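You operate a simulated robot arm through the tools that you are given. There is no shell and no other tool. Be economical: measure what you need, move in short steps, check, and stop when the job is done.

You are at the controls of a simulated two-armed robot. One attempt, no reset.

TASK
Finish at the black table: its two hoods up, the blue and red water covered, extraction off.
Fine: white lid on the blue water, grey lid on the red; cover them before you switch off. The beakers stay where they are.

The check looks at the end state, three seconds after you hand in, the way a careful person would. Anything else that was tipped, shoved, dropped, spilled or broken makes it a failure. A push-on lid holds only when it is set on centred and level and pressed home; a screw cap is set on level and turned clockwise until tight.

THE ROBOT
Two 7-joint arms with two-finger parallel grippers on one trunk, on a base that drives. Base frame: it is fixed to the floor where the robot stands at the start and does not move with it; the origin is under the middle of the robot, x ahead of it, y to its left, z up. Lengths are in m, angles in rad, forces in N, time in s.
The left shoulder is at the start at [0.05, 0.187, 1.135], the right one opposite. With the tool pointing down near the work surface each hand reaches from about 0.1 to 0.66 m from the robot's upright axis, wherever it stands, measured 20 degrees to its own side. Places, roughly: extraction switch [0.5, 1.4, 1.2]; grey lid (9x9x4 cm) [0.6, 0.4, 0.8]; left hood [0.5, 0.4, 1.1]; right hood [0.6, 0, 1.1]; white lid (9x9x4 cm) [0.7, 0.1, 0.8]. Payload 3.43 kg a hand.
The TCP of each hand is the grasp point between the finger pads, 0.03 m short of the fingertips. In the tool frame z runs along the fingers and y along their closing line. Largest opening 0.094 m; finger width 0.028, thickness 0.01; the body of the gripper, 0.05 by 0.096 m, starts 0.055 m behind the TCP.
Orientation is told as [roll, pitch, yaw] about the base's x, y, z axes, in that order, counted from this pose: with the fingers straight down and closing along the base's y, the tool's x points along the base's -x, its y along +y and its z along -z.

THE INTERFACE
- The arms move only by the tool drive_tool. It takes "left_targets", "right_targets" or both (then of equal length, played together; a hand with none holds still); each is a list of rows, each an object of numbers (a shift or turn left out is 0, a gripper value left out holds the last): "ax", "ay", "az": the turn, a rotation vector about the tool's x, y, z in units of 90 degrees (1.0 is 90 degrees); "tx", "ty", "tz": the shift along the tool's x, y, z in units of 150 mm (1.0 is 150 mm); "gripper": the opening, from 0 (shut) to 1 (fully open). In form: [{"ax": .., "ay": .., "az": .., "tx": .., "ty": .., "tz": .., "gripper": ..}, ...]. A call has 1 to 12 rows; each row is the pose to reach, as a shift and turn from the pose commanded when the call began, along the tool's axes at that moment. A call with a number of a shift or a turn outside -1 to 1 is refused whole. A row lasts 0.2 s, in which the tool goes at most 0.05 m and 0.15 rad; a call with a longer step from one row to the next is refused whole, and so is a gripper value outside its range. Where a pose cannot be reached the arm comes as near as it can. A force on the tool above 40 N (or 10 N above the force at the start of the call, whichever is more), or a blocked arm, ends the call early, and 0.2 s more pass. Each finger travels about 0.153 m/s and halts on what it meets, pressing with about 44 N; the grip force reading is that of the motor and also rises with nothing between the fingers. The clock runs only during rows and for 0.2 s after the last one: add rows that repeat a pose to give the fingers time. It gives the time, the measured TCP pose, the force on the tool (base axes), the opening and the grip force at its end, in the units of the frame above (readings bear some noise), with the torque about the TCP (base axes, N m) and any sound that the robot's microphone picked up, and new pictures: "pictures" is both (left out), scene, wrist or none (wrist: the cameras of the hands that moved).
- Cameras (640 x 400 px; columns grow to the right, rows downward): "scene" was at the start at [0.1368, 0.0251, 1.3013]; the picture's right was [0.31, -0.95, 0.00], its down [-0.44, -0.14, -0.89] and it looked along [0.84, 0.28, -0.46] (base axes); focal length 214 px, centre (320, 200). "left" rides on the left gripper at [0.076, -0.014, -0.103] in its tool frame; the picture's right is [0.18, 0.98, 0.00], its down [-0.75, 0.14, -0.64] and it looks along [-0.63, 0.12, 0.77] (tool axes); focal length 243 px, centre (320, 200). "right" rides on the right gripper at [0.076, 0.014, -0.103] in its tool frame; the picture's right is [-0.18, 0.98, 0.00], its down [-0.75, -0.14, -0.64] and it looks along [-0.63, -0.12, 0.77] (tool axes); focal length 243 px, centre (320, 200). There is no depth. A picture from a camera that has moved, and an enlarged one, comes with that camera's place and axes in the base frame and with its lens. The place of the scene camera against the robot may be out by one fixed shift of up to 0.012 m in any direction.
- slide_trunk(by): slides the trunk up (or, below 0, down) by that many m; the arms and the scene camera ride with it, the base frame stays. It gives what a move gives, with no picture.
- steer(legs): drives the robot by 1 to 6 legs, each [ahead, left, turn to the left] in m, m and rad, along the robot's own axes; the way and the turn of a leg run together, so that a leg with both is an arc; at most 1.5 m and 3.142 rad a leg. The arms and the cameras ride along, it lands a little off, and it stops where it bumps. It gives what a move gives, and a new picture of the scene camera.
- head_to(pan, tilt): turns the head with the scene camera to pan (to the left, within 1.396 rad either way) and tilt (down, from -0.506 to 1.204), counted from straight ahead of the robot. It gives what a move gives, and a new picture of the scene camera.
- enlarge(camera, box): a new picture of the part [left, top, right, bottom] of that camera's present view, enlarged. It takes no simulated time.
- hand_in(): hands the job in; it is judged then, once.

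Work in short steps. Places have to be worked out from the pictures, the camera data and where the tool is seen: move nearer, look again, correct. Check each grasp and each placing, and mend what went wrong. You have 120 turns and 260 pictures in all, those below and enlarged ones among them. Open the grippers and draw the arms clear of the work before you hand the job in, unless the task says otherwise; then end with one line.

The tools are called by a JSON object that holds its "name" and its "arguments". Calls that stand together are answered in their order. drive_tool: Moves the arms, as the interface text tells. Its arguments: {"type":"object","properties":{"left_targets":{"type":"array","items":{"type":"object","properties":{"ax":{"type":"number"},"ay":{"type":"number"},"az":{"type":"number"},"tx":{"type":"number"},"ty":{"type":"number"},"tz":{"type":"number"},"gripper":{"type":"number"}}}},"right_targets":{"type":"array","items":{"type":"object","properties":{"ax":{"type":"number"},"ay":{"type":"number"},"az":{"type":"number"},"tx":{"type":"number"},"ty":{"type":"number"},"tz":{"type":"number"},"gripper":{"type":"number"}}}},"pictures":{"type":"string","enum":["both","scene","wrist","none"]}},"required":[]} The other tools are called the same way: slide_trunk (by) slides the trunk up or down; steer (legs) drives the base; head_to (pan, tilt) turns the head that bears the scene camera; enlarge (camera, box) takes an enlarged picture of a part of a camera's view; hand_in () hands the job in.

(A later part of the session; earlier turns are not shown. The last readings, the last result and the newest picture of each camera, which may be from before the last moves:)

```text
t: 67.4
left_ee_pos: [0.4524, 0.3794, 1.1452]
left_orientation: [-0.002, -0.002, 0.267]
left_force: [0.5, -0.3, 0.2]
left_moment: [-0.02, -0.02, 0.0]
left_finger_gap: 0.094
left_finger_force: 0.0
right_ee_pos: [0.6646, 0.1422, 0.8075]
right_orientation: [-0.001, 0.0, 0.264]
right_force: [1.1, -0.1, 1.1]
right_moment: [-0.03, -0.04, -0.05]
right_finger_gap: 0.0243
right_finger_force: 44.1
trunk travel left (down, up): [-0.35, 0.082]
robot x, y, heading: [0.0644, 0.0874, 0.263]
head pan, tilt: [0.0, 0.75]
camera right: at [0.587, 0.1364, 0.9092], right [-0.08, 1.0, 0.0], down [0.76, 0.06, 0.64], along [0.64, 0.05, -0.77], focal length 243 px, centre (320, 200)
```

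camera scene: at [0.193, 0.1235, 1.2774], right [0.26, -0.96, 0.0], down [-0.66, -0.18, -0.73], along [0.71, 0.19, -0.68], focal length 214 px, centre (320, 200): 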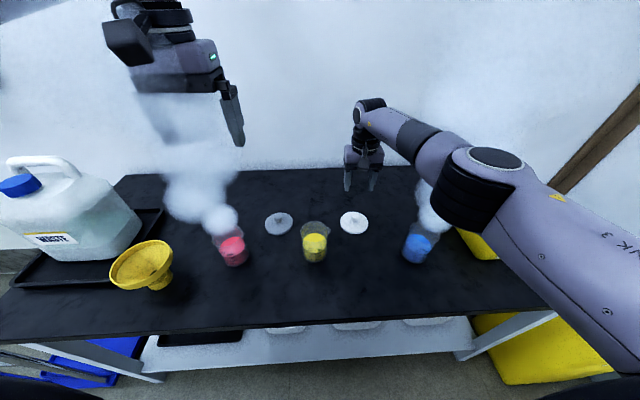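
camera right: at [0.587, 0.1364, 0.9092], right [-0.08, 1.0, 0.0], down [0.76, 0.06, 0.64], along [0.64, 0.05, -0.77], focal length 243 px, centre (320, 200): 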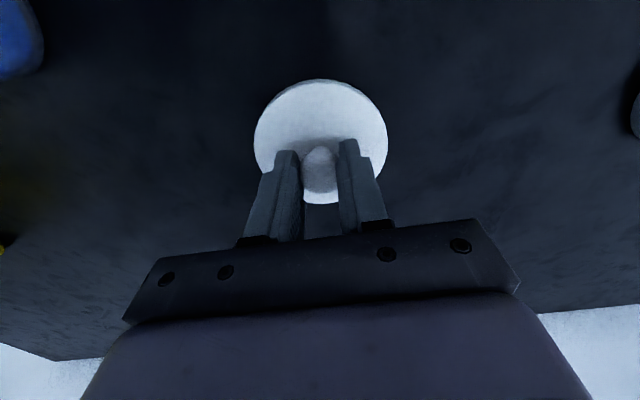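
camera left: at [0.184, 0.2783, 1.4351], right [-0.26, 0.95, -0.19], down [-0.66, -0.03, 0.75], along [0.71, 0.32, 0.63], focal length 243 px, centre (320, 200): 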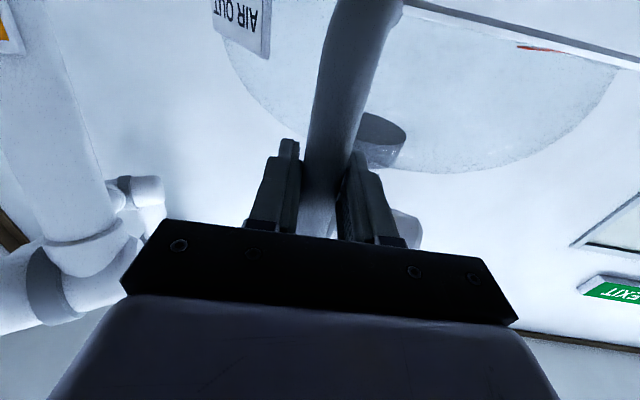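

Knob held (24 mm). Lift 13.5 cm straight up.

{"name": "drive_tool", "arguments": {"right_targets": [{"tz": -0.1}, {"tz": -0.35}, {"tz": -0.65}, {"tz": -0.95}, {"tz": -1.0}], "pictures": "both"}}

```text
t: 68.6
left_ee_pos: [0.4515, 0.3789, 1.1449]
left_orientation: [-0.003, -0.002, 0.266]
left_force: [0.1, 0.0, 0.7]
left_moment: [-0.01, -0.01, -0.02]
left_finger_gap: 0.0939
left_finger_force: 0.0
right_ee_pos: [0.6637, 0.1422, 0.9567]
right_orientation: [-0.002, -0.003, 0.265]
right_force: [-0.2, 0.7, -1.2]
right_moment: [0.02, -0.01, -0.01]
right_finger_gap: 0.0245
right_finger_force: 43.9
trunk travel left (down, up): [-0.35, 0.082]
robot x, y, heading: [0.0636, 0.0891, 0.26]
head pan, tilt: [0.0, 0.75]
camera scene: at [0.1923, 0.1233, 1.2775], right [0.26, -0.96, 0.0], down [-0.66, -0.18, -0.73], along [0.71, 0.19, -0.68], focal length 214 px, centre (320, 200)
camera right: at [0.5855, 0.1361, 1.0597], right [-0.08, 1.0, 0.0], down [0.76, 0.06, 0.64], along [0.64, 0.05, -0.77], focal length 243 px, centre (320, 200)
```

scene: 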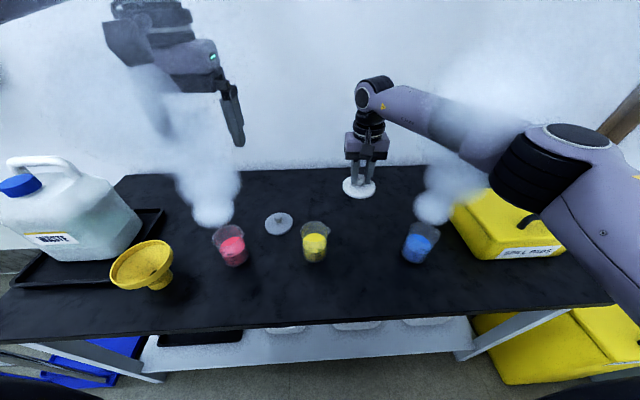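
right: 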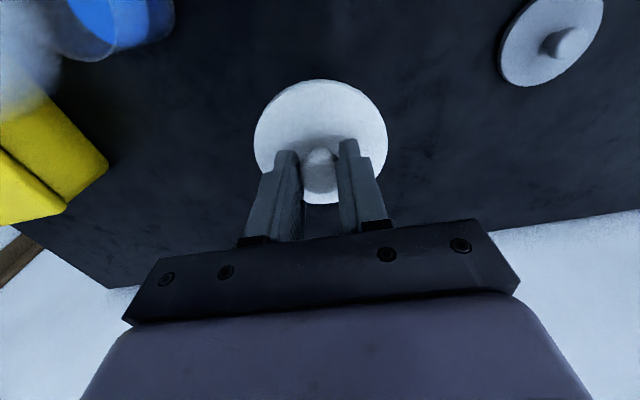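

Lid centred exactly on the TCP. Move part-way toward the blue beaker and look.

{"name": "drive_tool", "arguments": {"right_targets": [{"ty": -0.25, "tx": 0.1}, {"ty": -0.5, "tx": 0.2}, {"ty": -0.75, "tx": 0.3}, {"ty": -0.98, "tx": 0.35}], "pictures": "both"}}

{"name": "enlarge", "arguments": {"camera": "scene", "box": [370, 150, 490, 270]}}

```text
t: 69.6
left_ee_pos: [0.4521, 0.3791, 1.1447]
left_orientation: [-0.001, -0.002, 0.266]
left_force: [-0.5, 0.0, 0.0]
left_moment: [-0.01, 0.0, 0.01]
left_finger_gap: 0.0941
left_finger_force: 0.1
right_ee_pos: [0.6493, -0.0136, 0.9557]
right_orientation: [-0.003, -0.003, 0.264]
right_force: [0.2, 0.5, -0.9]
right_moment: [-0.03, -0.02, -0.04]
right_finger_gap: 0.024
right_finger_force: 43.8
trunk travel left (down, up): [-0.35, 0.082]
robot x, y, heading: [0.0646, 0.0906, 0.264]
head pan, tilt: [0.0, 0.75]
camera scene: at [0.1921, 0.1228, 1.2776], right [0.26, -0.96, 0.0], down [-0.66, -0.18, -0.73], along [0.71, 0.19, -0.68], focal length 214 px, centre (320, 200)
camera right: at [0.572, -0.0195, 1.0577], right [-0.08, 1.0, 0.0], down [0.76, 0.06, 0.64], along [0.64, 0.05, -0.77], focal length 243 px, centre (320, 200)
```

scene: 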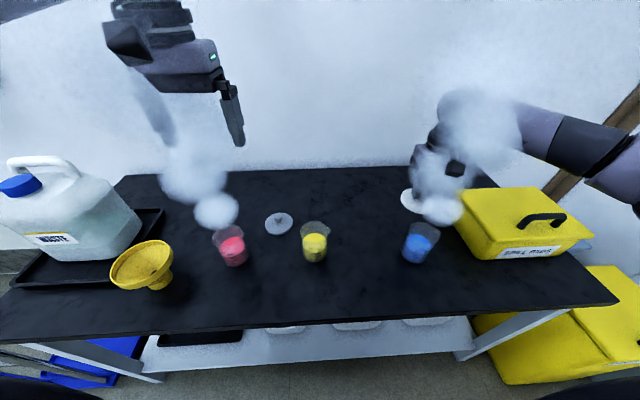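
right: 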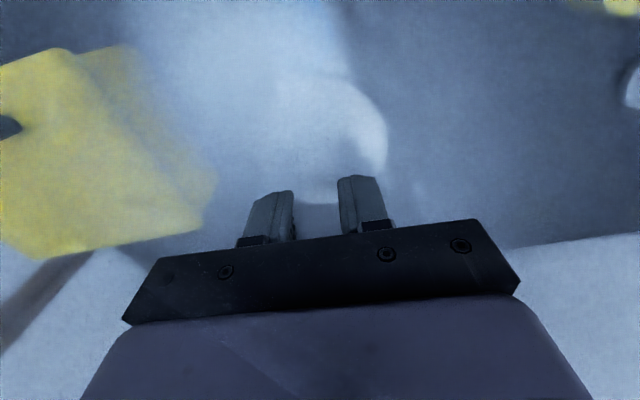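

```text
3.33 times, centred on (430, 210) of scene
camera zoom: at [0.1921, 0.1228, 1.2776], right [0.26, -0.96, 0.0], down [-0.66, -0.18, -0.73], along [0.71, 0.19, -0.68], focal length 715 px, centre (-47, 167)
```

zoom: 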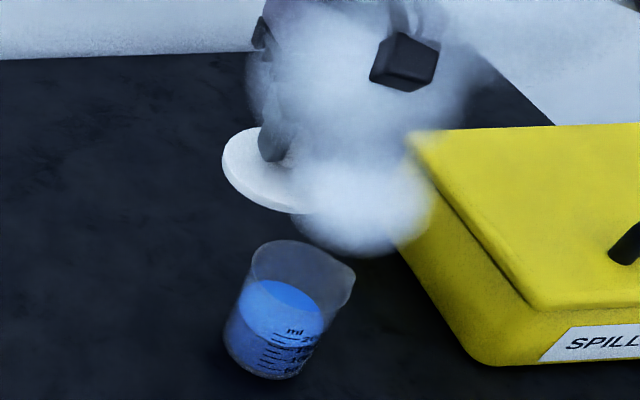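

Vapour hides the wrist view, so I'll use the scene camera, calibrated against the lid in hand. Zoom on the beaker rim.

{"name": "enlarge", "arguments": {"camera": "scene", "box": [385, 210, 453, 270]}}

```text
6.67 times, centred on (419, 240) of scene
camera zoom: at [0.1921, 0.1228, 1.2776], right [0.26, -0.96, 0.0], down [-0.66, -0.18, -0.73], along [0.71, 0.19, -0.68], focal length 1430 px, centre (-340, -67)
```

zoom: 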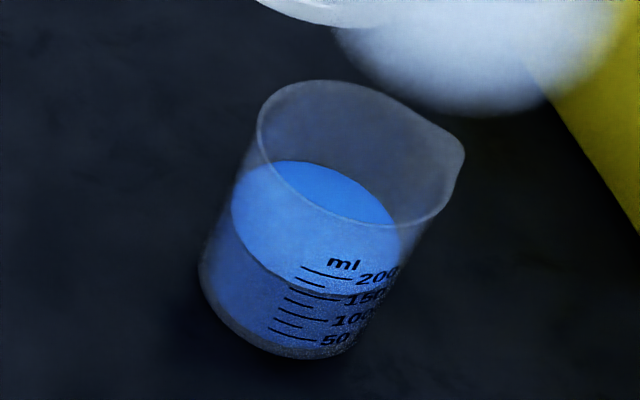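

Estimated rim: centre ≈(0.593, −0.040), z≈0.849, diameter ≈7 cm. Hover the lid 2 cm above it and compare in the scene view.

{"name": "drive_tool", "arguments": {"right_targets": [{"tx": 0.2, "ty": -0.04}, {"tx": 0.409, "ty": -0.072}, {"tx": 0.409, "ty": -0.072, "tz": 0.12}, {"tx": 0.409, "ty": -0.072, "tz": 0.22}, {"tx": 0.409, "ty": -0.072, "tz": 0.22}], "pictures": "wrist"}}

{"name": "enlarge", "arguments": {"camera": "scene", "box": [385, 190, 465, 270]}}

```text
t: 70.8
left_ee_pos: [0.4511, 0.3802, 1.1442]
left_orientation: [-0.002, -0.002, 0.268]
left_force: [-0.4, -0.3, 0.3]
left_moment: [-0.01, 0.02, 0.02]
left_finger_gap: 0.0941
left_finger_force: 0.1
right_ee_pos: [0.5947, -0.0397, 0.9239]
right_orientation: [-0.001, -0.002, 0.266]
right_force: [-0.5, 0.2, -1.1]
right_moment: [0.0, 0.01, -0.05]
right_finger_gap: 0.0239
right_finger_force: 44.1
trunk travel left (down, up): [-0.35, 0.082]
robot x, y, heading: [0.0645, 0.0912, 0.265]
head pan, tilt: [0.0, 0.75]
camera right: at [0.5173, -0.046, 1.0266], right [-0.08, 1.0, 0.0], down [0.76, 0.06, 0.64], along [0.64, 0.05, -0.77], focal length 243 px, centre (320, 200)
```

right: 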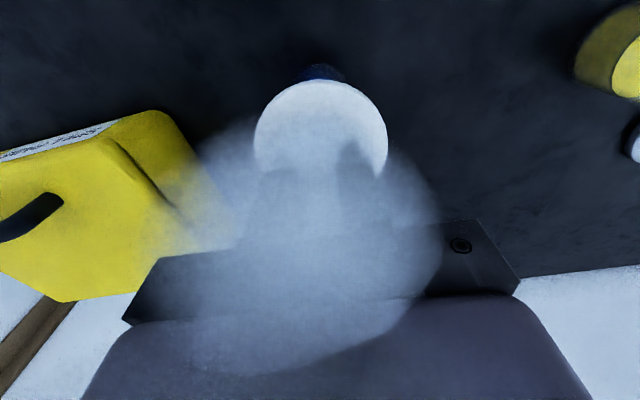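

```text
5.00 times, centred on (425, 230) of scene
camera zoom: at [0.1922, 0.1233, 1.2776], right [0.26, -0.96, 0.0], down [-0.66, -0.18, -0.73], along [0.71, 0.19, -0.68], focal length 1072 px, centre (-205, 50)
```

zoom: 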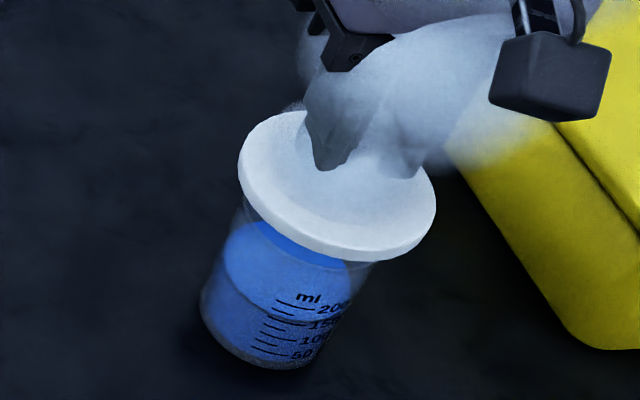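

Lateral alignment looks right in the wrist view (sliver centred on column 320). Zoom there to judge fore-aft alignment.

{"name": "enlarge", "arguments": {"camera": "right", "box": [260, 40, 380, 115]}}

```text
5.33 times, centred on (320, 78) of right
camera zoom: at [0.5173, -0.046, 1.0266], right [-0.08, 1.0, 0.0], down [0.76, 0.06, 0.64], along [0.64, 0.05, -0.77], focal length 1294 px, centre (320, 853)
```

zoom: 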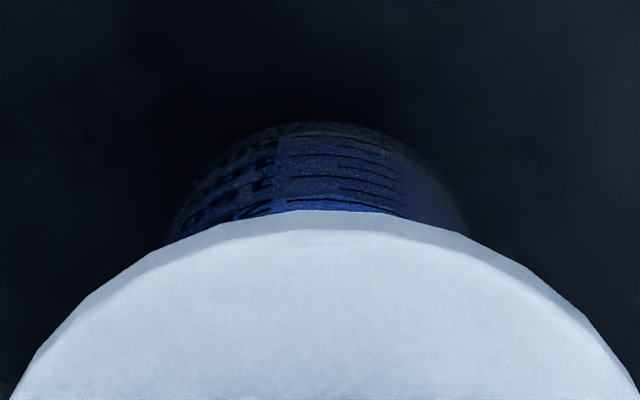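

Both views say the beaker is ~3–4 mm further ahead. Shift 3.5 mm forward and lower to just at the rim, then check.

{"name": "drive_tool", "arguments": {"right_targets": [{"tx": -0.023}, {"tx": -0.023, "tz": 0.06}, {"tx": -0.023, "tz": 0.12}, {"tx": -0.023, "tz": 0.12}], "pictures": "none"}}

{"name": "enlarge", "arguments": {"camera": "right", "box": [260, 40, 380, 115]}}

{"name": "enlarge", "arguments": {"camera": "scene", "box": [385, 190, 465, 270]}}

```text
t: 71.8
left_ee_pos: [0.4521, 0.3797, 1.145]
left_orientation: [0.0, -0.003, 0.266]
left_force: [-0.8, 0.1, -0.2]
left_moment: [0.01, 0.01, 0.04]
left_finger_gap: 0.0937
left_finger_force: 0.1
right_ee_pos: [0.5984, -0.0379, 0.9063]
right_orientation: [-0.001, -0.001, 0.264]
right_force: [-0.5, 0.5, -0.6]
right_moment: [0.01, 0.04, -0.01]
right_finger_gap: 0.0241
right_finger_force: 44.0
trunk travel left (down, up): [-0.35, 0.082]
robot x, y, heading: [0.0666, 0.0906, 0.264]
head pan, tilt: [0.0, 0.75]
```

```text
5.33 times, centred on (320, 78) of right
camera zoom: at [0.5213, -0.0444, 1.0086], right [-0.08, 1.0, 0.0], down [0.76, 0.06, 0.64], along [0.64, 0.05, -0.77], focal length 1294 px, centre (320, 853)
```

zoom: 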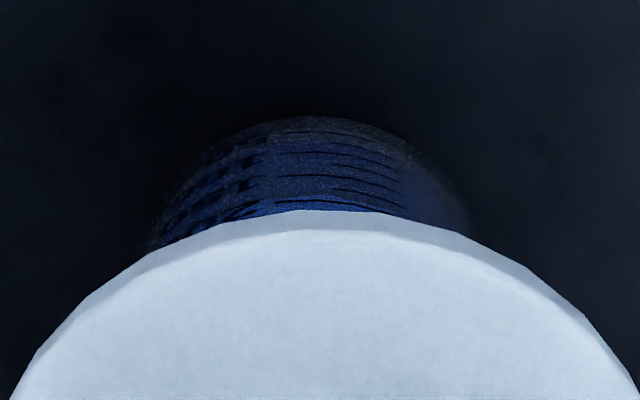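

```text
5.00 times, centred on (425, 230) of scene
camera zoom: at [0.1922, 0.1233, 1.2776], right [0.26, -0.96, 0.0], down [-0.66, -0.18, -0.73], along [0.71, 0.19, -0.68], focal length 1072 px, centre (-205, 50)
```

zoom: 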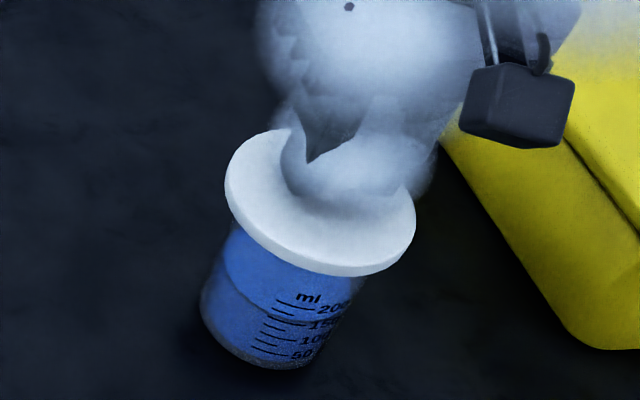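

Now aligned within about 1 mm. Shift 1 mm right and press down slowly until the force rises.

{"name": "drive_tool", "arguments": {"right_targets": [{"ty": -0.007}, {"ty": -0.007, "tz": 0.02}, {"ty": -0.007, "tz": 0.04}, {"ty": -0.007, "tz": 0.06}, {"ty": -0.007, "tz": 0.07}], "pictures": "none"}}

{"name": "enlarge", "arguments": {"camera": "scene", "box": [385, 190, 465, 270]}}

```text
t: 73.0
left_ee_pos: [0.4515, 0.3805, 1.1446]
left_orientation: [-0.002, -0.002, 0.268]
left_force: [0.6, 0.5, 0.1]
left_moment: [0.0, -0.02, 0.02]
left_finger_gap: 0.094
left_finger_force: 0.1
right_ee_pos: [0.5997, -0.0387, 0.8942]
right_orientation: [-0.003, -0.003, 0.263]
right_force: [-0.7, 0.6, 0.0]
right_moment: [0.02, 0.01, 0.03]
right_finger_gap: 0.0242
right_finger_force: 43.9
trunk travel left (down, up): [-0.35, 0.082]
robot x, y, heading: [0.0619, 0.0896, 0.268]
head pan, tilt: [0.0, 0.75]
```

```text
5.00 times, centred on (425, 230) of scene
camera zoom: at [0.1922, 0.1233, 1.2776], right [0.26, -0.96, 0.0], down [-0.66, -0.18, -0.73], along [0.71, 0.19, -0.68], focal length 1072 px, centre (-205, 50)
```

zoom: 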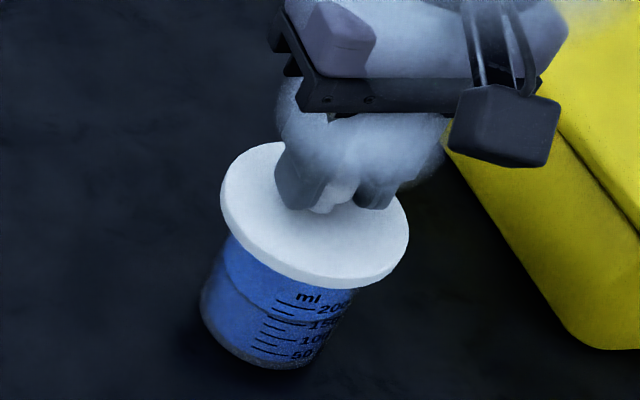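

No contact yet; keep lowering in 2 mm rows.

{"name": "drive_tool", "arguments": {"right_targets": [{"tz": 0.015}, {"tz": 0.03}, {"tz": 0.045}, {"tz": 0.06}, {"tz": 0.075}, {"tz": 0.09}], "pictures": "none"}}

{"name": "enlarge", "arguments": {"camera": "scene", "box": [385, 190, 465, 270]}}

```text
t: 74.4
left_ee_pos: [0.4487, 0.3786, 1.1448]
left_orientation: [-0.003, -0.003, 0.267]
left_force: [0.0, 0.6, -0.5]
left_moment: [0.0, 0.02, 0.02]
left_finger_gap: 0.094
left_finger_force: 0.0
right_ee_pos: [0.6005, -0.0385, 0.8866]
right_orientation: [-0.002, -0.011, 0.264]
right_force: [1.0, -5.6, 33.4]
right_moment: [-0.1, -0.15, -0.08]
right_finger_gap: 0.0242
right_finger_force: 44.4
trunk travel left (down, up): [-0.35, 0.082]
robot x, y, heading: [0.0638, 0.089, 0.262]
head pan, tilt: [0.0, 0.75]
```

```text
5.00 times, centred on (425, 230) of scene
camera zoom: at [0.1892, 0.1234, 1.2781], right [0.26, -0.96, 0.0], down [-0.66, -0.18, -0.73], along [0.71, 0.19, -0.68], focal length 1072 px, centre (-205, 50)
```

zoom: 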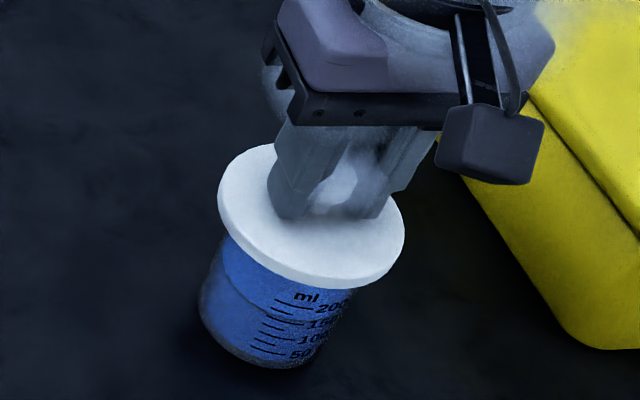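

33 N at z 0.8866. Press a bit more to make sure it is home.

{"name": "drive_tool", "arguments": {"right_targets": [{"tz": 0.015}, {"tz": 0.03}, {"tz": 0.045}, {"tz": 0.06}], "pictures": "none"}}

```text
t: 74.9
left_ee_pos: [0.4511, 0.3798, 1.1442]
left_orientation: [-0.001, -0.003, 0.266]
left_force: [-0.5, 0.4, 0.7]
left_moment: [-0.02, 0.04, 0.02]
left_finger_gap: 0.0939
left_finger_force: 0.0
right_ee_pos: [0.6022, -0.0388, 0.8869]
right_orientation: [0.001, -0.013, 0.263]
right_force: [-6.6, -2.8, 16.1]
right_moment: [-0.32, 0.43, -0.06]
right_finger_gap: 0.0236
right_finger_force: 43.8
trunk travel left (down, up): [-0.35, 0.082]
robot x, y, heading: [0.0619, 0.0889, 0.264]
head pan, tilt: [0.0, 0.75]
stopped in row 2 (right hand): the force on the tool passed its limit (the readings are from after the stop); the commanded pose is now the measured one
```

It is on a hard stop (no further travel at >40 N). Release and rise, then look.

{"name": "drive_tool", "arguments": {"right_targets": [{"gripper": 0.5}, {"gripper": 0.5}, {"gripper": 0.5}, {"tz": -0.15, "gripper": 0.5}, {"tz": -0.4, "gripper": 0.5}, {"tz": -0.7, "gripper": 0.5}], "pictures": "wrist"}}

{"name": "enlarge", "arguments": {"camera": "scene", "box": [385, 190, 465, 270]}}

```text
t: 76.3
left_ee_pos: [0.4512, 0.3792, 1.1437]
left_orientation: [-0.001, -0.001, 0.266]
left_force: [0.1, 0.5, 0.0]
left_moment: [-0.01, 0.01, 0.01]
left_finger_gap: 0.0939
left_finger_force: 0.0
right_ee_pos: [0.5993, -0.0379, 0.9867]
right_orientation: [-0.001, -0.01, 0.263]
right_force: [0.4, 0.6, 0.3]
right_moment: [0.05, 0.01, 0.0]
right_finger_gap: 0.0468
right_finger_force: 0.1
trunk travel left (down, up): [-0.35, 0.082]
robot x, y, heading: [0.0661, 0.089, 0.268]
head pan, tilt: [0.0, 0.75]
camera right: at [0.5203, -0.0447, 1.0884], right [-0.08, 1.0, 0.0], down [0.76, 0.06, 0.65], along [0.65, 0.05, -0.76], focal length 243 px, centre (320, 200)
```

right: 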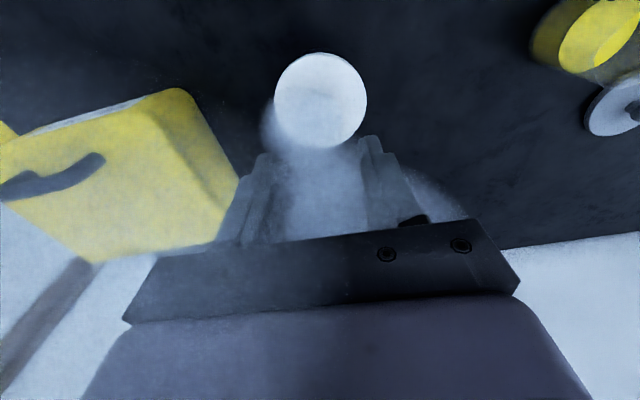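

```text
5.00 times, centred on (425, 230) of scene
camera zoom: at [0.1918, 0.1234, 1.2775], right [0.26, -0.97, 0.0], down [-0.66, -0.18, -0.73], along [0.71, 0.19, -0.68], focal length 1072 px, centre (-205, 50)
```

zoom: 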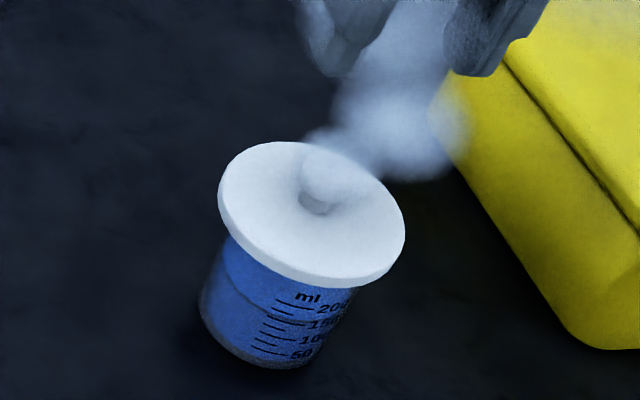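

Lid sits level. Vapour is still there — maybe lingering; move the right hand up and aside and look again.

{"name": "drive_tool", "arguments": {"right_targets": [{"tz": -0.3}, {"tz": -0.6, "ty": -0.1}, {"tz": -0.9, "ty": -0.3}, {"tz": -1.0, "ty": -0.6}, {"tz": -1.0, "ty": -0.9}, {"tz": -1.0, "ty": -0.9}, {"tz": -1.0, "ty": -0.9}, {"tz": -1.0, "ty": -0.9}], "pictures": "scene"}}

{"name": "enlarge", "arguments": {"camera": "scene", "box": [385, 190, 465, 270]}}

```text
refused: row 3 steps farther than a row can; nothing moved
```

```text
5.00 times, centred on (425, 230) of scene
camera zoom: at [0.1918, 0.1234, 1.2775], right [0.26, -0.97, 0.0], down [-0.66, -0.18, -0.73], along [0.71, 0.19, -0.68], focal length 1072 px, centre (-205, 50)
```

zoom: 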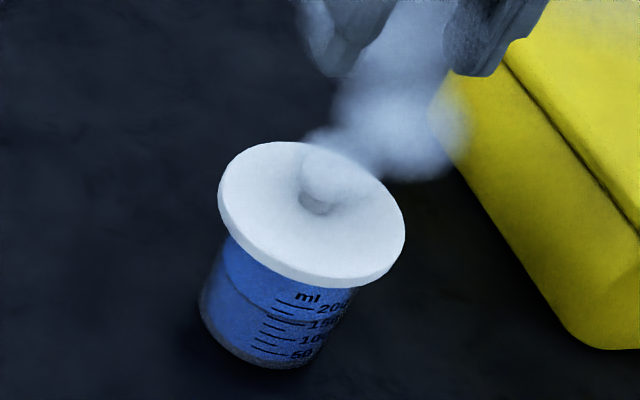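

{"name": "drive_tool", "arguments": {"right_targets": [{"tz": -0.3}, {"tz": -0.6, "ty": -0.1}, {"tz": -0.85, "ty": -0.3}, {"tz": -1.0, "ty": -0.55}, {"tz": -1.0, "ty": -0.85}, {"tz": -1.0, "ty": -0.9}, {"tz": -1.0, "ty": -0.9}, {"tz": -1.0, "ty": -0.9}], "pictures": "scene"}}

{"name": "enlarge", "arguments": {"camera": "scene", "box": [385, 190, 465, 270]}}

```text
t: 78.1
left_ee_pos: [0.4512, 0.3788, 1.1445]
left_orientation: [-0.002, 0.001, 0.267]
left_force: [-0.1, 0.5, 0.1]
left_moment: [0.0, 0.03, 0.0]
left_finger_gap: 0.0939
left_finger_force: 0.1
right_ee_pos: [0.6358, -0.1684, 1.1365]
right_orientation: [-0.001, -0.011, 0.263]
right_force: [0.4, -0.3, -0.5]
right_moment: [-0.01, -0.03, 0.03]
right_finger_gap: 0.047
right_finger_force: 0.1
trunk travel left (down, up): [-0.35, 0.082]
robot x, y, heading: [0.0621, 0.0931, 0.268]
head pan, tilt: [0.0, 0.75]
camera scene: at [0.1921, 0.1232, 1.2776], right [0.26, -0.97, 0.0], down [-0.66, -0.18, -0.73], along [0.71, 0.19, -0.68], focal length 214 px, centre (320, 200)
```

scene: 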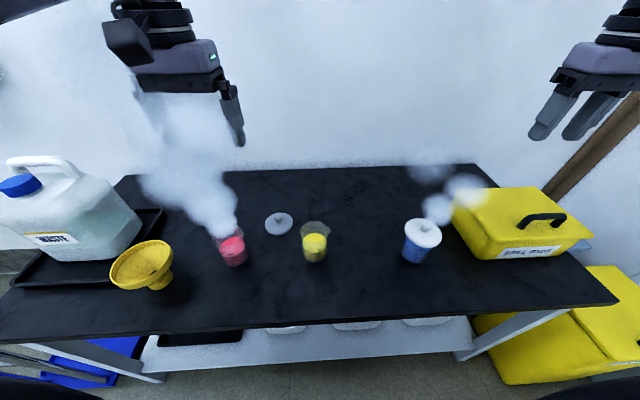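

```text
5.00 times, centred on (425, 230) of scene
camera zoom: at [0.1921, 0.1232, 1.2776], right [0.26, -0.97, 0.0], down [-0.66, -0.18, -0.73], along [0.71, 0.19, -0.68], focal length 1072 px, centre (-205, 50)
```

zoom: 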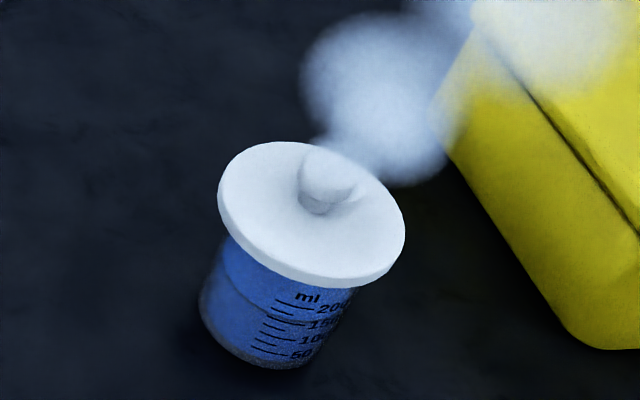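

The blue plume is dispersing. Now the left hand goes over the grey lid.

{"name": "drive_tool", "arguments": {"left_targets": [{"tx": -0.2, "ty": -0.1, "gripper": 0.6}, {"tx": -0.4, "ty": -0.2, "tz": 0.1, "gripper": 0.6}, {"tx": -0.6, "ty": -0.3, "tz": 0.3, "gripper": 0.6}, {"tx": -0.75, "ty": -0.37, "tz": 0.5, "gripper": 0.6}, {"tx": -0.88, "ty": -0.37, "tz": 0.75, "gripper": 0.6}, {"tx": -0.895, "ty": -0.37, "tz": 0.9, "gripper": 0.6}, {"tx": -0.895, "ty": -0.37, "tz": 0.9, "gripper": 0.6}], "pictures": "wrist"}}

```text
t: 79.7
left_ee_pos: [0.493, 0.4143, 1.02]
left_orientation: [-0.002, -0.001, 0.268]
left_force: [0.8, 0.2, 0.4]
left_moment: [0.0, 0.03, -0.04]
left_finger_gap: 0.0561
left_finger_force: 0.1
left hand out of reach, approached as far as the arm can: row 1, 2, 3, 4, 5, 6, 7
right_ee_pos: [0.6353, -0.1689, 1.1381]
right_orientation: [-0.001, -0.012, 0.263]
right_force: [0.7, -0.1, 0.0]
right_moment: [-0.01, -0.01, 0.0]
right_finger_gap: 0.0469
right_finger_force: 0.0
trunk travel left (down, up): [-0.35, 0.082]
robot x, y, heading: [0.0677, 0.09, 0.269]
head pan, tilt: [0.0, 0.75]
camera left: at [0.4242, 0.3796, 1.1216], right [-0.44, 0.9, 0.0], down [0.69, 0.34, 0.64], along [0.58, 0.28, -0.77], focal length 243 px, centre (320, 200)
```

left: 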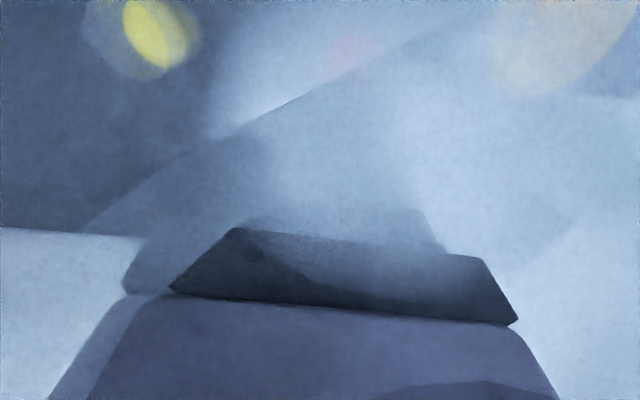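

The left arm is at an awkward joint limit. The right arm works well, so I'll park the left arm back and high, then shift the base left and use the right hand.

{"name": "drive_tool", "arguments": {"left_targets": [{"tz": -0.3}, {"tz": -0.6}, {"tz": -0.85, "tx": 0.1}, {"tz": -0.9, "tx": 0.4}, {"tz": -0.9, "tx": 0.7}, {"tz": -0.9, "tx": 0.95}], "pictures": "none"}}

{"name": "drive_tool", "arguments": {"left_targets": [{"tx": 0.2}, {"tx": 0.4}, {"tx": 0.6}], "pictures": "scene"}}

```text
t: 81.1
left_ee_pos: [0.3574, 0.3764, 1.1566]
left_orientation: [-0.002, 0.0, 0.269]
left_force: [-0.2, -0.4, 0.8]
left_moment: [-0.02, 0.03, 0.02]
left_finger_gap: 0.0566
left_finger_force: 0.1
left hand out of reach, approached as far as the arm can: row 2, 3
right_ee_pos: [0.6339, -0.1698, 1.1386]
right_orientation: [-0.001, -0.013, 0.262]
right_force: [0.1, -0.5, -0.1]
right_moment: [-0.01, -0.02, -0.04]
right_finger_gap: 0.0469
right_finger_force: 0.1
trunk travel left (down, up): [-0.35, 0.082]
robot x, y, heading: [0.0631, 0.0924, 0.27]
head pan, tilt: [0.0, 0.75]
```

```text
t: 81.9
left_ee_pos: [0.2702, 0.3516, 1.155]
left_orientation: [-0.001, 0.0, 0.267]
left_force: [-0.1, -0.3, 0.0]
left_moment: [0.02, 0.01, 0.01]
left_finger_gap: 0.0564
left_finger_force: 0.1
right_ee_pos: [0.6355, -0.168, 1.1372]
right_orientation: [0.0, -0.012, 0.261]
right_force: [0.4, -0.1, 0.2]
right_moment: [0.02, 0.0, 0.01]
right_finger_gap: 0.0472
right_finger_force: 0.0
trunk travel left (down, up): [-0.35, 0.082]
robot x, y, heading: [0.0645, 0.0901, 0.271]
head pan, tilt: [0.0, 0.75]
camera scene: at [0.1915, 0.1231, 1.2777], right [0.26, -0.97, 0.0], down [-0.66, -0.18, -0.73], along [0.71, 0.19, -0.68], focal length 214 px, centre (320, 200)
```

scene: 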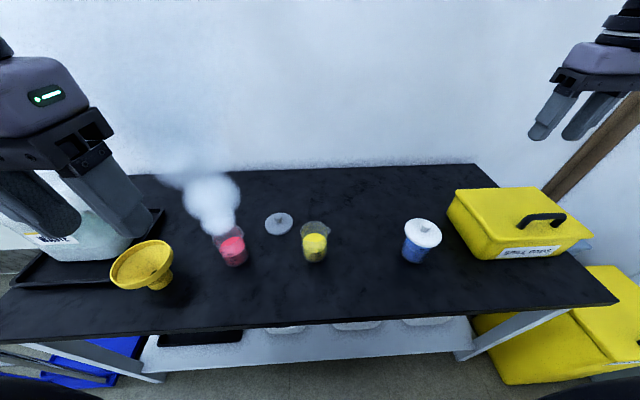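

Blue is sealed: its plume is gone. Lower the right hand back in (to stay under the raised hoods), then shift the base left 0.24 m.

{"name": "drive_tool", "arguments": {"right_targets": [{"ty": 0.3}, {"ty": 0.6, "tz": 0.1}, {"ty": 0.85, "tz": 0.3}, {"ty": 0.9, "tz": 0.6}, {"ty": 0.9, "tz": 0.9}, {"ty": 0.9, "tz": 1.0}], "pictures": "none"}}

{"name": "steer", "arguments": {"legs": [[0, 0.24, 0]]}}

```text
t: 83.3
left_ee_pos: [0.2715, 0.3526, 1.1561]
left_orientation: [-0.002, 0.0, 0.268]
left_force: [1.1, -0.2, 0.3]
left_moment: [0.0, 0.03, 0.0]
left_finger_gap: 0.0564
left_finger_force: 0.1
right_ee_pos: [0.6022, -0.0397, 0.9888]
right_orientation: [0.0, -0.012, 0.262]
right_force: [0.0, 0.3, 1.5]
right_moment: [0.0, 0.0, -0.01]
right_finger_gap: 0.047
right_finger_force: 0.0
trunk travel left (down, up): [-0.35, 0.082]
robot x, y, heading: [0.0604, 0.0884, 0.265]
head pan, tilt: [0.0, 0.75]
```

```text
t: 85.1
left_ee_pos: [0.2094, 0.5871, 1.1562]
left_orientation: [-0.001, -0.003, 0.261]
left_force: [-0.3, -0.7, -0.5]
left_moment: [-0.01, -0.01, 0.03]
left_finger_gap: 0.0564
left_finger_force: 0.0
right_ee_pos: [0.5376, 0.1932, 0.9885]
right_orientation: [0.0, -0.011, 0.257]
right_force: [1.2, 0.0, -0.4]
right_moment: [0.01, -0.04, 0.01]
right_finger_gap: 0.0471
right_finger_force: 0.0
trunk travel left (down, up): [-0.35, 0.082]
robot x, y, heading: [0.0018, 0.3249, 0.26]
head pan, tilt: [0.0, 0.75]
camera scene: at [0.1292, 0.3575, 1.2776], right [0.26, -0.97, 0.0], down [-0.66, -0.18, -0.73], along [0.71, 0.19, -0.68], focal length 214 px, centre (320, 200)
```

scene: 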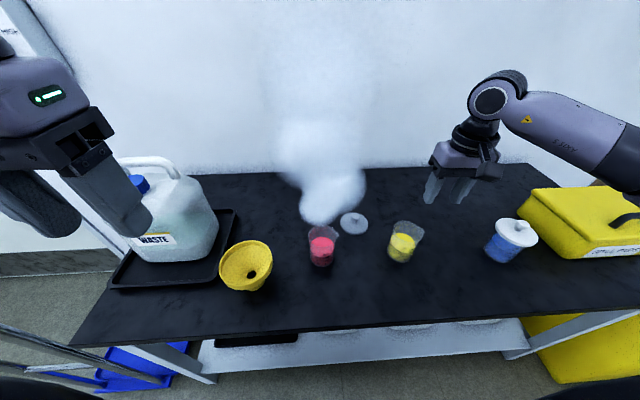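

Move the right hand above the grey lid (≈0.591, 0.369), levelling it by 0.011 rad.

{"name": "drive_tool", "arguments": {"right_targets": [{"tx": -0.2, "ty": 0.22, "ay": 0.007}, {"tx": -0.4, "ty": 0.44, "ay": 0.007}, {"tx": -0.6, "ty": 0.66, "ay": 0.007}, {"tx": -0.64, "ty": 0.9, "ay": 0.007}, {"tx": -0.64, "ty": 0.99, "ay": 0.007, "tz": 0.15}, {"tx": -0.64, "ty": 0.99, "ay": 0.007, "tz": 0.4}, {"tx": -0.64, "ty": 0.99, "ay": 0.007, "tz": 0.5}, {"tx": -0.64, "ty": 0.99, "ay": 0.007, "tz": 0.5}], "pictures": "wrist"}}

```text
t: 86.9
left_ee_pos: [0.2104, 0.5876, 1.155]
left_orientation: [-0.001, -0.001, 0.262]
left_force: [0.6, 0.0, -0.2]
left_moment: [0.03, 0.0, -0.02]
left_finger_gap: 0.0564
left_finger_force: 0.1
right_ee_pos: [0.5937, 0.3603, 0.9136]
right_orientation: [0.0, -0.002, 0.258]
right_force: [-0.9, 1.2, 0.1]
right_moment: [-0.01, 0.02, -0.01]
right_finger_gap: 0.0469
right_finger_force: 0.1
trunk travel left (down, up): [-0.35, 0.082]
robot x, y, heading: [-0.0007, 0.3264, 0.263]
head pan, tilt: [0.0, 0.75]
camera right: at [0.5164, 0.3544, 1.0148], right [-0.07, 1.0, 0.0], down [0.76, 0.05, 0.64], along [0.64, 0.05, -0.77], focal length 243 px, centre (320, 200)
```

right: 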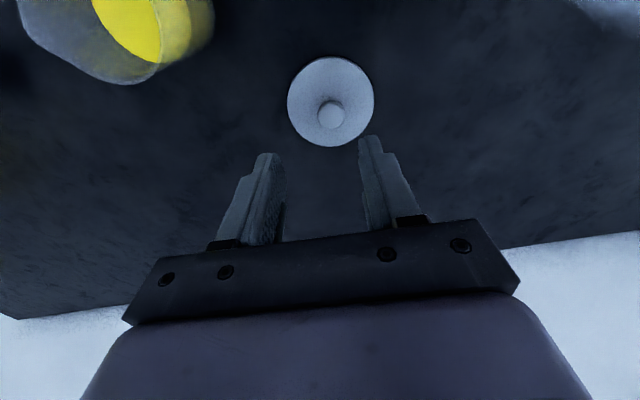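

Knob is about 10 mm left and 5.5 mm ahead. Correct, descend to z≈0.831, look.

{"name": "drive_tool", "arguments": {"right_targets": [{"tx": -0.037, "ty": 0.07, "gripper": 0.6}, {"tx": -0.037, "ty": 0.07, "tz": 0.25}, {"tx": -0.037, "ty": 0.07, "tz": 0.5}, {"tx": -0.037, "ty": 0.07, "tz": 0.55}, {"tx": -0.037, "ty": 0.07, "tz": 0.55}], "pictures": "none"}}

{"name": "enlarge", "arguments": {"camera": "right", "box": [200, 50, 460, 250]}}

```text
t: 88.1
left_ee_pos: [0.2104, 0.5868, 1.156]
left_orientation: [-0.001, -0.002, 0.263]
left_force: [-0.8, 0.2, 0.3]
left_moment: [0.0, 0.0, -0.04]
left_finger_gap: 0.0565
left_finger_force: 0.1
right_ee_pos: [0.5955, 0.3729, 0.8299]
right_orientation: [0.001, 0.0, 0.257]
right_force: [0.6, 0.3, 0.2]
right_moment: [0.02, 0.01, -0.01]
right_finger_gap: 0.0565
right_finger_force: 0.0
trunk travel left (down, up): [-0.35, 0.082]
robot x, y, heading: [0.001, 0.32, 0.258]
head pan, tilt: [0.0, 0.75]
```

```text
2.00 times, centred on (330, 150) of right
camera zoom: at [0.5186, 0.3679, 0.9331], right [-0.07, 1.0, 0.0], down [0.76, 0.05, 0.64], along [0.64, 0.05, -0.77], focal length 485 px, centre (300, 300)
```

zoom: 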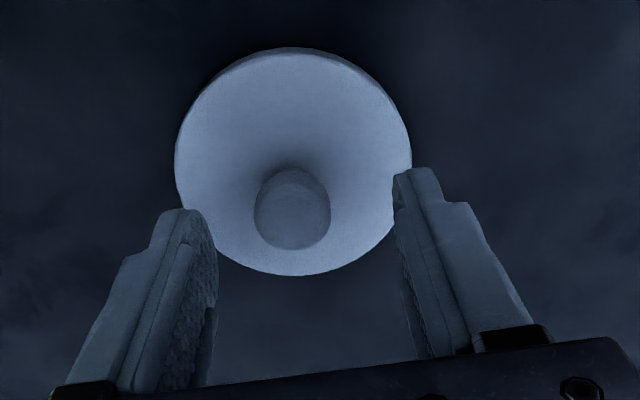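

Correct 3 mm right, descend to 0.807 and close.

{"name": "drive_tool", "arguments": {"right_targets": [{"tx": -0.01, "ty": -0.02, "tz": 0.07}, {"tx": -0.01, "ty": -0.02, "tz": 0.15}, {"tx": -0.01, "ty": -0.02, "tz": 0.15}, {"tx": -0.01, "ty": -0.02, "tz": 0.15, "gripper": 0.0}, {"tx": -0.01, "ty": -0.02, "tz": 0.15, "gripper": 0.0}, {"tx": -0.01, "ty": -0.02, "tz": 0.15, "gripper": 0.0}], "pictures": "wrist"}}

```text
t: 89.5
left_ee_pos: [0.2105, 0.5865, 1.1561]
left_orientation: [-0.001, -0.002, 0.262]
left_force: [-0.5, -0.3, 0.0]
left_moment: [0.01, 0.02, 0.02]
left_finger_gap: 0.0564
left_finger_force: 0.0
right_ee_pos: [0.5981, 0.3689, 0.8081]
right_orientation: [-0.001, 0.0, 0.258]
right_force: [0.2, 0.1, 0.9]
right_moment: [0.05, -0.01, 0.0]
right_finger_gap: 0.0243
right_finger_force: 44.0
trunk travel left (down, up): [-0.35, 0.082]
robot x, y, heading: [0.0015, 0.3233, 0.254]
head pan, tilt: [0.0, 0.75]
camera right: at [0.5209, 0.3643, 0.9112], right [-0.07, 1.0, 0.0], down [0.76, 0.05, 0.64], along [0.64, 0.05, -0.77], focal length 243 px, centre (320, 200)
```

right: 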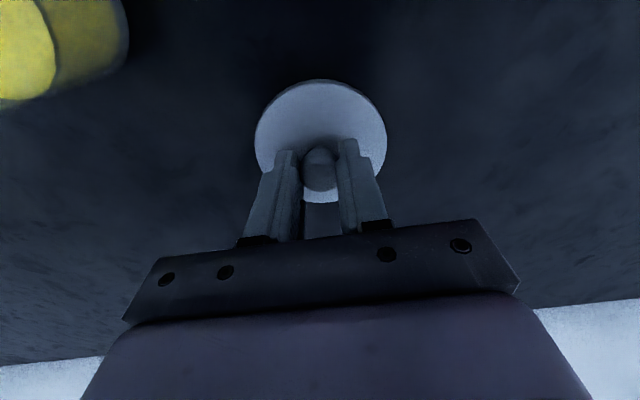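

Gripped and centred. Lift and take a zoomed look at the red beaker.

{"name": "drive_tool", "arguments": {"right_targets": [{"tz": -0.1}, {"tz": -0.35}, {"tz": -0.65}, {"tz": -0.95}, {"tz": -1.0}], "pictures": "scene"}}

{"name": "enlarge", "arguments": {"camera": "scene", "box": [280, 210, 348, 270]}}

{"name": "enlarge", "arguments": {"camera": "scene", "box": [290, 160, 390, 270]}}

```text
t: 90.7
left_ee_pos: [0.2101, 0.5867, 1.1567]
left_orientation: [-0.002, -0.002, 0.263]
left_force: [-0.3, -0.5, 0.1]
left_moment: [-0.01, 0.03, -0.03]
left_finger_gap: 0.0564
left_finger_force: 0.0
right_ee_pos: [0.5988, 0.3694, 0.9582]
right_orientation: [0.001, 0.0, 0.256]
right_force: [0.5, -0.3, -0.1]
right_moment: [0.0, 0.02, 0.0]
right_finger_gap: 0.0246
right_finger_force: 44.3
trunk travel left (down, up): [-0.35, 0.082]
robot x, y, heading: [-0.0013, 0.3237, 0.258]
head pan, tilt: [0.0, 0.75]
camera scene: at [0.1295, 0.357, 1.2775], right [0.26, -0.97, 0.0], down [-0.66, -0.17, -0.73], along [0.71, 0.19, -0.68], focal length 214 px, centre (320, 200)
```

scene: 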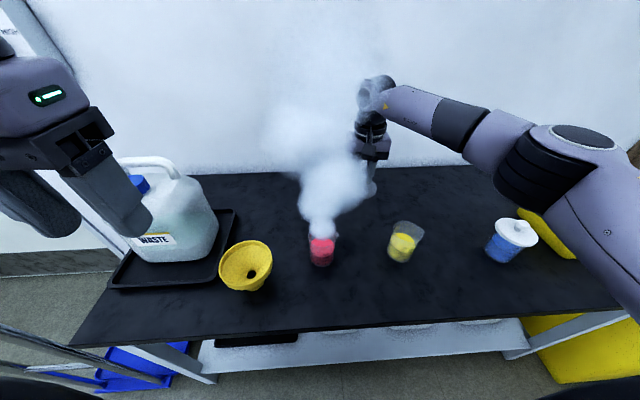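

```text
6.67 times, centred on (314, 240) of scene
camera zoom: at [0.1295, 0.357, 1.2775], right [0.26, -0.97, 0.0], down [-0.66, -0.17, -0.73], along [0.71, 0.19, -0.68], focal length 1430 px, centre (360, -67)
```

zoom: 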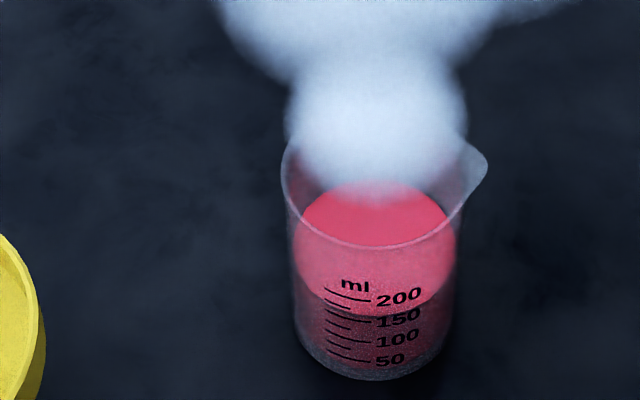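

```text
3.64 times, centred on (340, 215) of scene
camera zoom: at [0.1295, 0.357, 1.2775], right [0.26, -0.97, 0.0], down [-0.66, -0.17, -0.73], along [0.71, 0.19, -0.68], focal length 780 px, centre (247, 146)
```

zoom: 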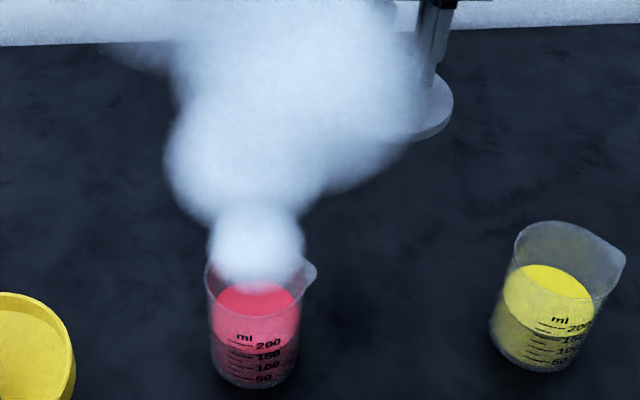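

Red rim centre works out at about (0.459, 0.440). Hover the grey lid 2 cm above it and compare.

{"name": "drive_tool", "arguments": {"right_targets": [{"tx": 0.2, "ty": 0.18}, {"tx": 0.4, "ty": 0.36}, {"tx": 0.6, "ty": 0.53}, {"tx": 0.78, "ty": 0.69}, {"tx": 0.78, "ty": 0.69, "tz": 0.12}, {"tx": 0.78, "ty": 0.69, "tz": 0.22}, {"tx": 0.78, "ty": 0.69, "tz": 0.22}], "pictures": "none"}}

{"name": "enlarge", "arguments": {"camera": "right", "box": [260, 40, 380, 115]}}

{"name": "enlarge", "arguments": {"camera": "scene", "box": [280, 190, 360, 270]}}

```text
t: 92.3
left_ee_pos: [0.2104, 0.5857, 1.1556]
left_orientation: [-0.001, -0.002, 0.262]
left_force: [0.1, -0.2, 0.4]
left_moment: [0.0, 0.01, 0.01]
left_finger_gap: 0.0563
left_finger_force: 0.1
right_ee_pos: [0.4597, 0.4429, 0.9278]
right_orientation: [0.0, 0.002, 0.256]
right_force: [0.0, 0.0, -0.7]
right_moment: [-0.01, -0.02, 0.04]
right_finger_gap: 0.0241
right_finger_force: 43.9
trunk travel left (down, up): [-0.35, 0.082]
robot x, y, heading: [0.0019, 0.3206, 0.258]
head pan, tilt: [0.0, 0.75]
```

```text
5.33 times, centred on (320, 78) of right
camera zoom: at [0.3823, 0.4365, 1.0294], right [-0.07, 1.0, 0.0], down [0.76, 0.05, 0.64], along [0.64, 0.05, -0.77], focal length 1294 px, centre (320, 853)
```

zoom: 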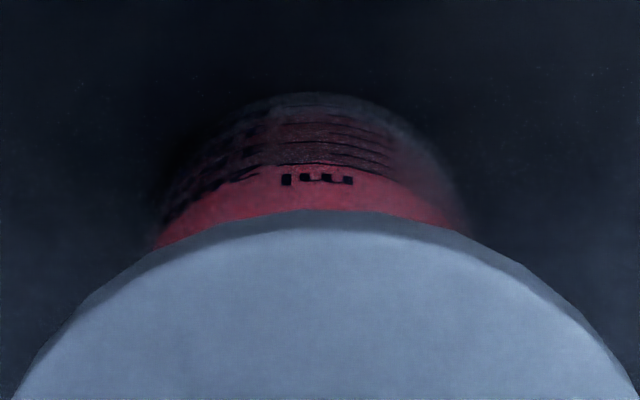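

```text
5.00 times, centred on (320, 230) of scene
camera zoom: at [0.1294, 0.3569, 1.2776], right [0.26, -0.97, 0.0], down [-0.66, -0.17, -0.73], along [0.71, 0.19, -0.68], focal length 1072 px, centre (320, 50)
```

zoom: 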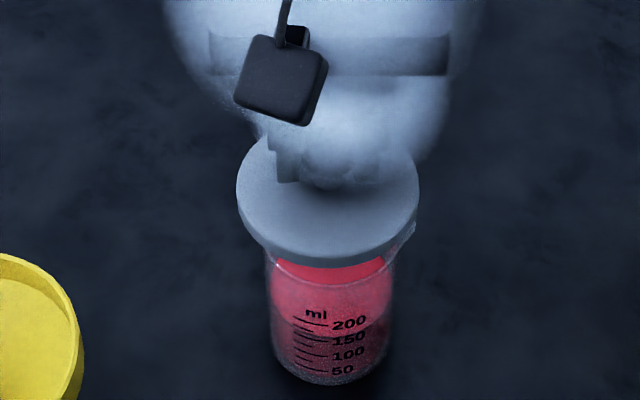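

Aligned except ~1.2 mm lateral. Correct that and lower to just above contact, then check.

{"name": "drive_tool", "arguments": {"right_targets": [{"ty": -0.008}, {"ty": -0.008, "tz": 0.07}, {"ty": -0.008, "tz": 0.14}, {"ty": -0.008, "tz": 0.18}, {"ty": -0.008, "tz": 0.22}, {"ty": -0.008, "tz": 0.22}], "pictures": "none"}}

{"name": "enlarge", "arguments": {"camera": "scene", "box": [280, 190, 360, 270]}}

```text
t: 93.7
left_ee_pos: [0.2089, 0.5868, 1.1569]
left_orientation: [-0.001, -0.003, 0.262]
left_force: [0.1, -0.2, -0.1]
left_moment: [0.0, 0.01, 0.01]
left_finger_gap: 0.0565
left_finger_force: 0.0
right_ee_pos: [0.46, 0.4405, 0.895]
right_orientation: [0.004, -0.003, 0.255]
right_force: [0.3, -0.3, 10.9]
right_moment: [-0.27, 0.16, -0.06]
right_finger_gap: 0.024
right_finger_force: 43.9
trunk travel left (down, up): [-0.35, 0.082]
robot x, y, heading: [0.0019, 0.3265, 0.26]
head pan, tilt: [0.0, 0.75]
```

```text
5.00 times, centred on (320, 230) of scene
camera zoom: at [0.1287, 0.3566, 1.2779], right [0.26, -0.97, 0.0], down [-0.66, -0.17, -0.73], along [0.71, 0.19, -0.68], focal length 1072 px, centre (320, 50)
```

zoom: 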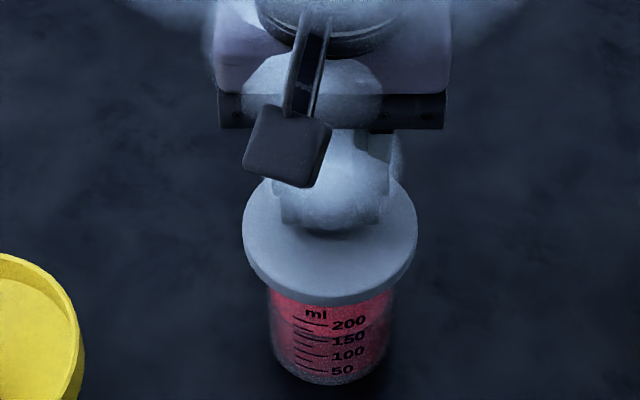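

Light contact (11 N) with the load toward the near-right side. Back up slightly and view from the wrist before pressing.

{"name": "drive_tool", "arguments": {"right_targets": [{"tz": -0.05}, {"tz": -0.05}], "pictures": "none"}}

{"name": "enlarge", "arguments": {"camera": "right", "box": [260, 40, 380, 115]}}

{"name": "enlarge", "arguments": {"camera": "scene", "box": [295, 220, 345, 265]}}

```text
t: 94.3
left_ee_pos: [0.2097, 0.5861, 1.1572]
left_orientation: [-0.002, -0.002, 0.262]
left_force: [-0.1, 0.0, 0.3]
left_moment: [0.01, -0.01, 0.0]
left_finger_gap: 0.0565
left_finger_force: 0.0
right_ee_pos: [0.4594, 0.4405, 0.8998]
right_orientation: [-0.001, 0.001, 0.255]
right_force: [0.4, 0.7, 0.2]
right_moment: [-0.02, 0.0, 0.02]
right_finger_gap: 0.024
right_finger_force: 44.3
trunk travel left (down, up): [-0.35, 0.082]
robot x, y, heading: [-0.0014, 0.3243, 0.26]
head pan, tilt: [0.0, 0.75]
```

```text
5.33 times, centred on (320, 78) of right
camera zoom: at [0.3823, 0.4349, 1.0028], right [-0.07, 1.0, 0.0], down [0.76, 0.05, 0.64], along [0.64, 0.04, -0.77], focal length 1294 px, centre (320, 853)
```

zoom: 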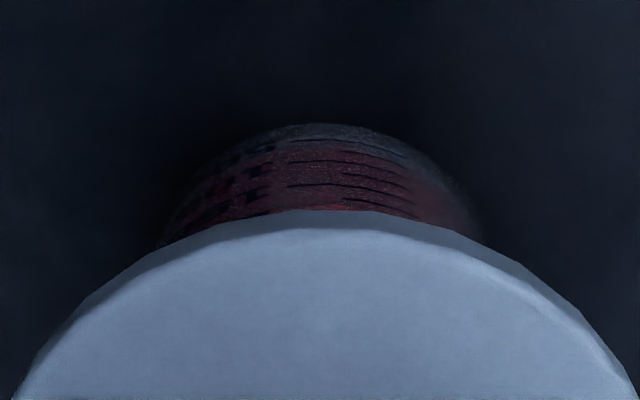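

```text
8.89 times, centred on (320, 242) of scene
camera zoom: at [0.1295, 0.357, 1.2775], right [0.26, -0.97, 0.0], down [-0.66, -0.17, -0.73], along [0.71, 0.19, -0.68], focal length 1906 px, centre (320, -178)
```

zoom: 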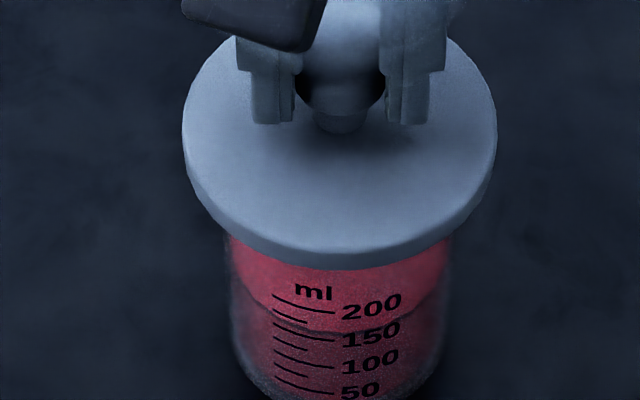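

Small misalignment: shift 1.8 mm forward and ~0.8 mm left (away from the contact side), then lower slowly again.

{"name": "drive_tool", "arguments": {"right_targets": [{"tx": -0.012, "ty": 0.006}, {"tx": -0.012, "ty": 0.006, "tz": 0.02}, {"tx": -0.012, "ty": 0.006, "tz": 0.035}, {"tx": -0.012, "ty": 0.006, "tz": 0.05}], "pictures": "none"}}

```text
t: 95.3
left_ee_pos: [0.2094, 0.5858, 1.1553]
left_orientation: [-0.002, 0.0, 0.262]
left_force: [0.3, 0.4, 0.3]
left_moment: [-0.02, 0.0, 0.01]
left_finger_gap: 0.0562
left_finger_force: 0.1
right_ee_pos: [0.4619, 0.4411, 0.8961]
right_orientation: [0.001, -0.003, 0.257]
right_force: [-0.2, -1.1, 11.2]
right_moment: [-0.12, 0.28, -0.03]
right_finger_gap: 0.0242
right_finger_force: 44.4
trunk travel left (down, up): [-0.35, 0.082]
robot x, y, heading: [0.0013, 0.3239, 0.26]
head pan, tilt: [0.0, 0.75]
```

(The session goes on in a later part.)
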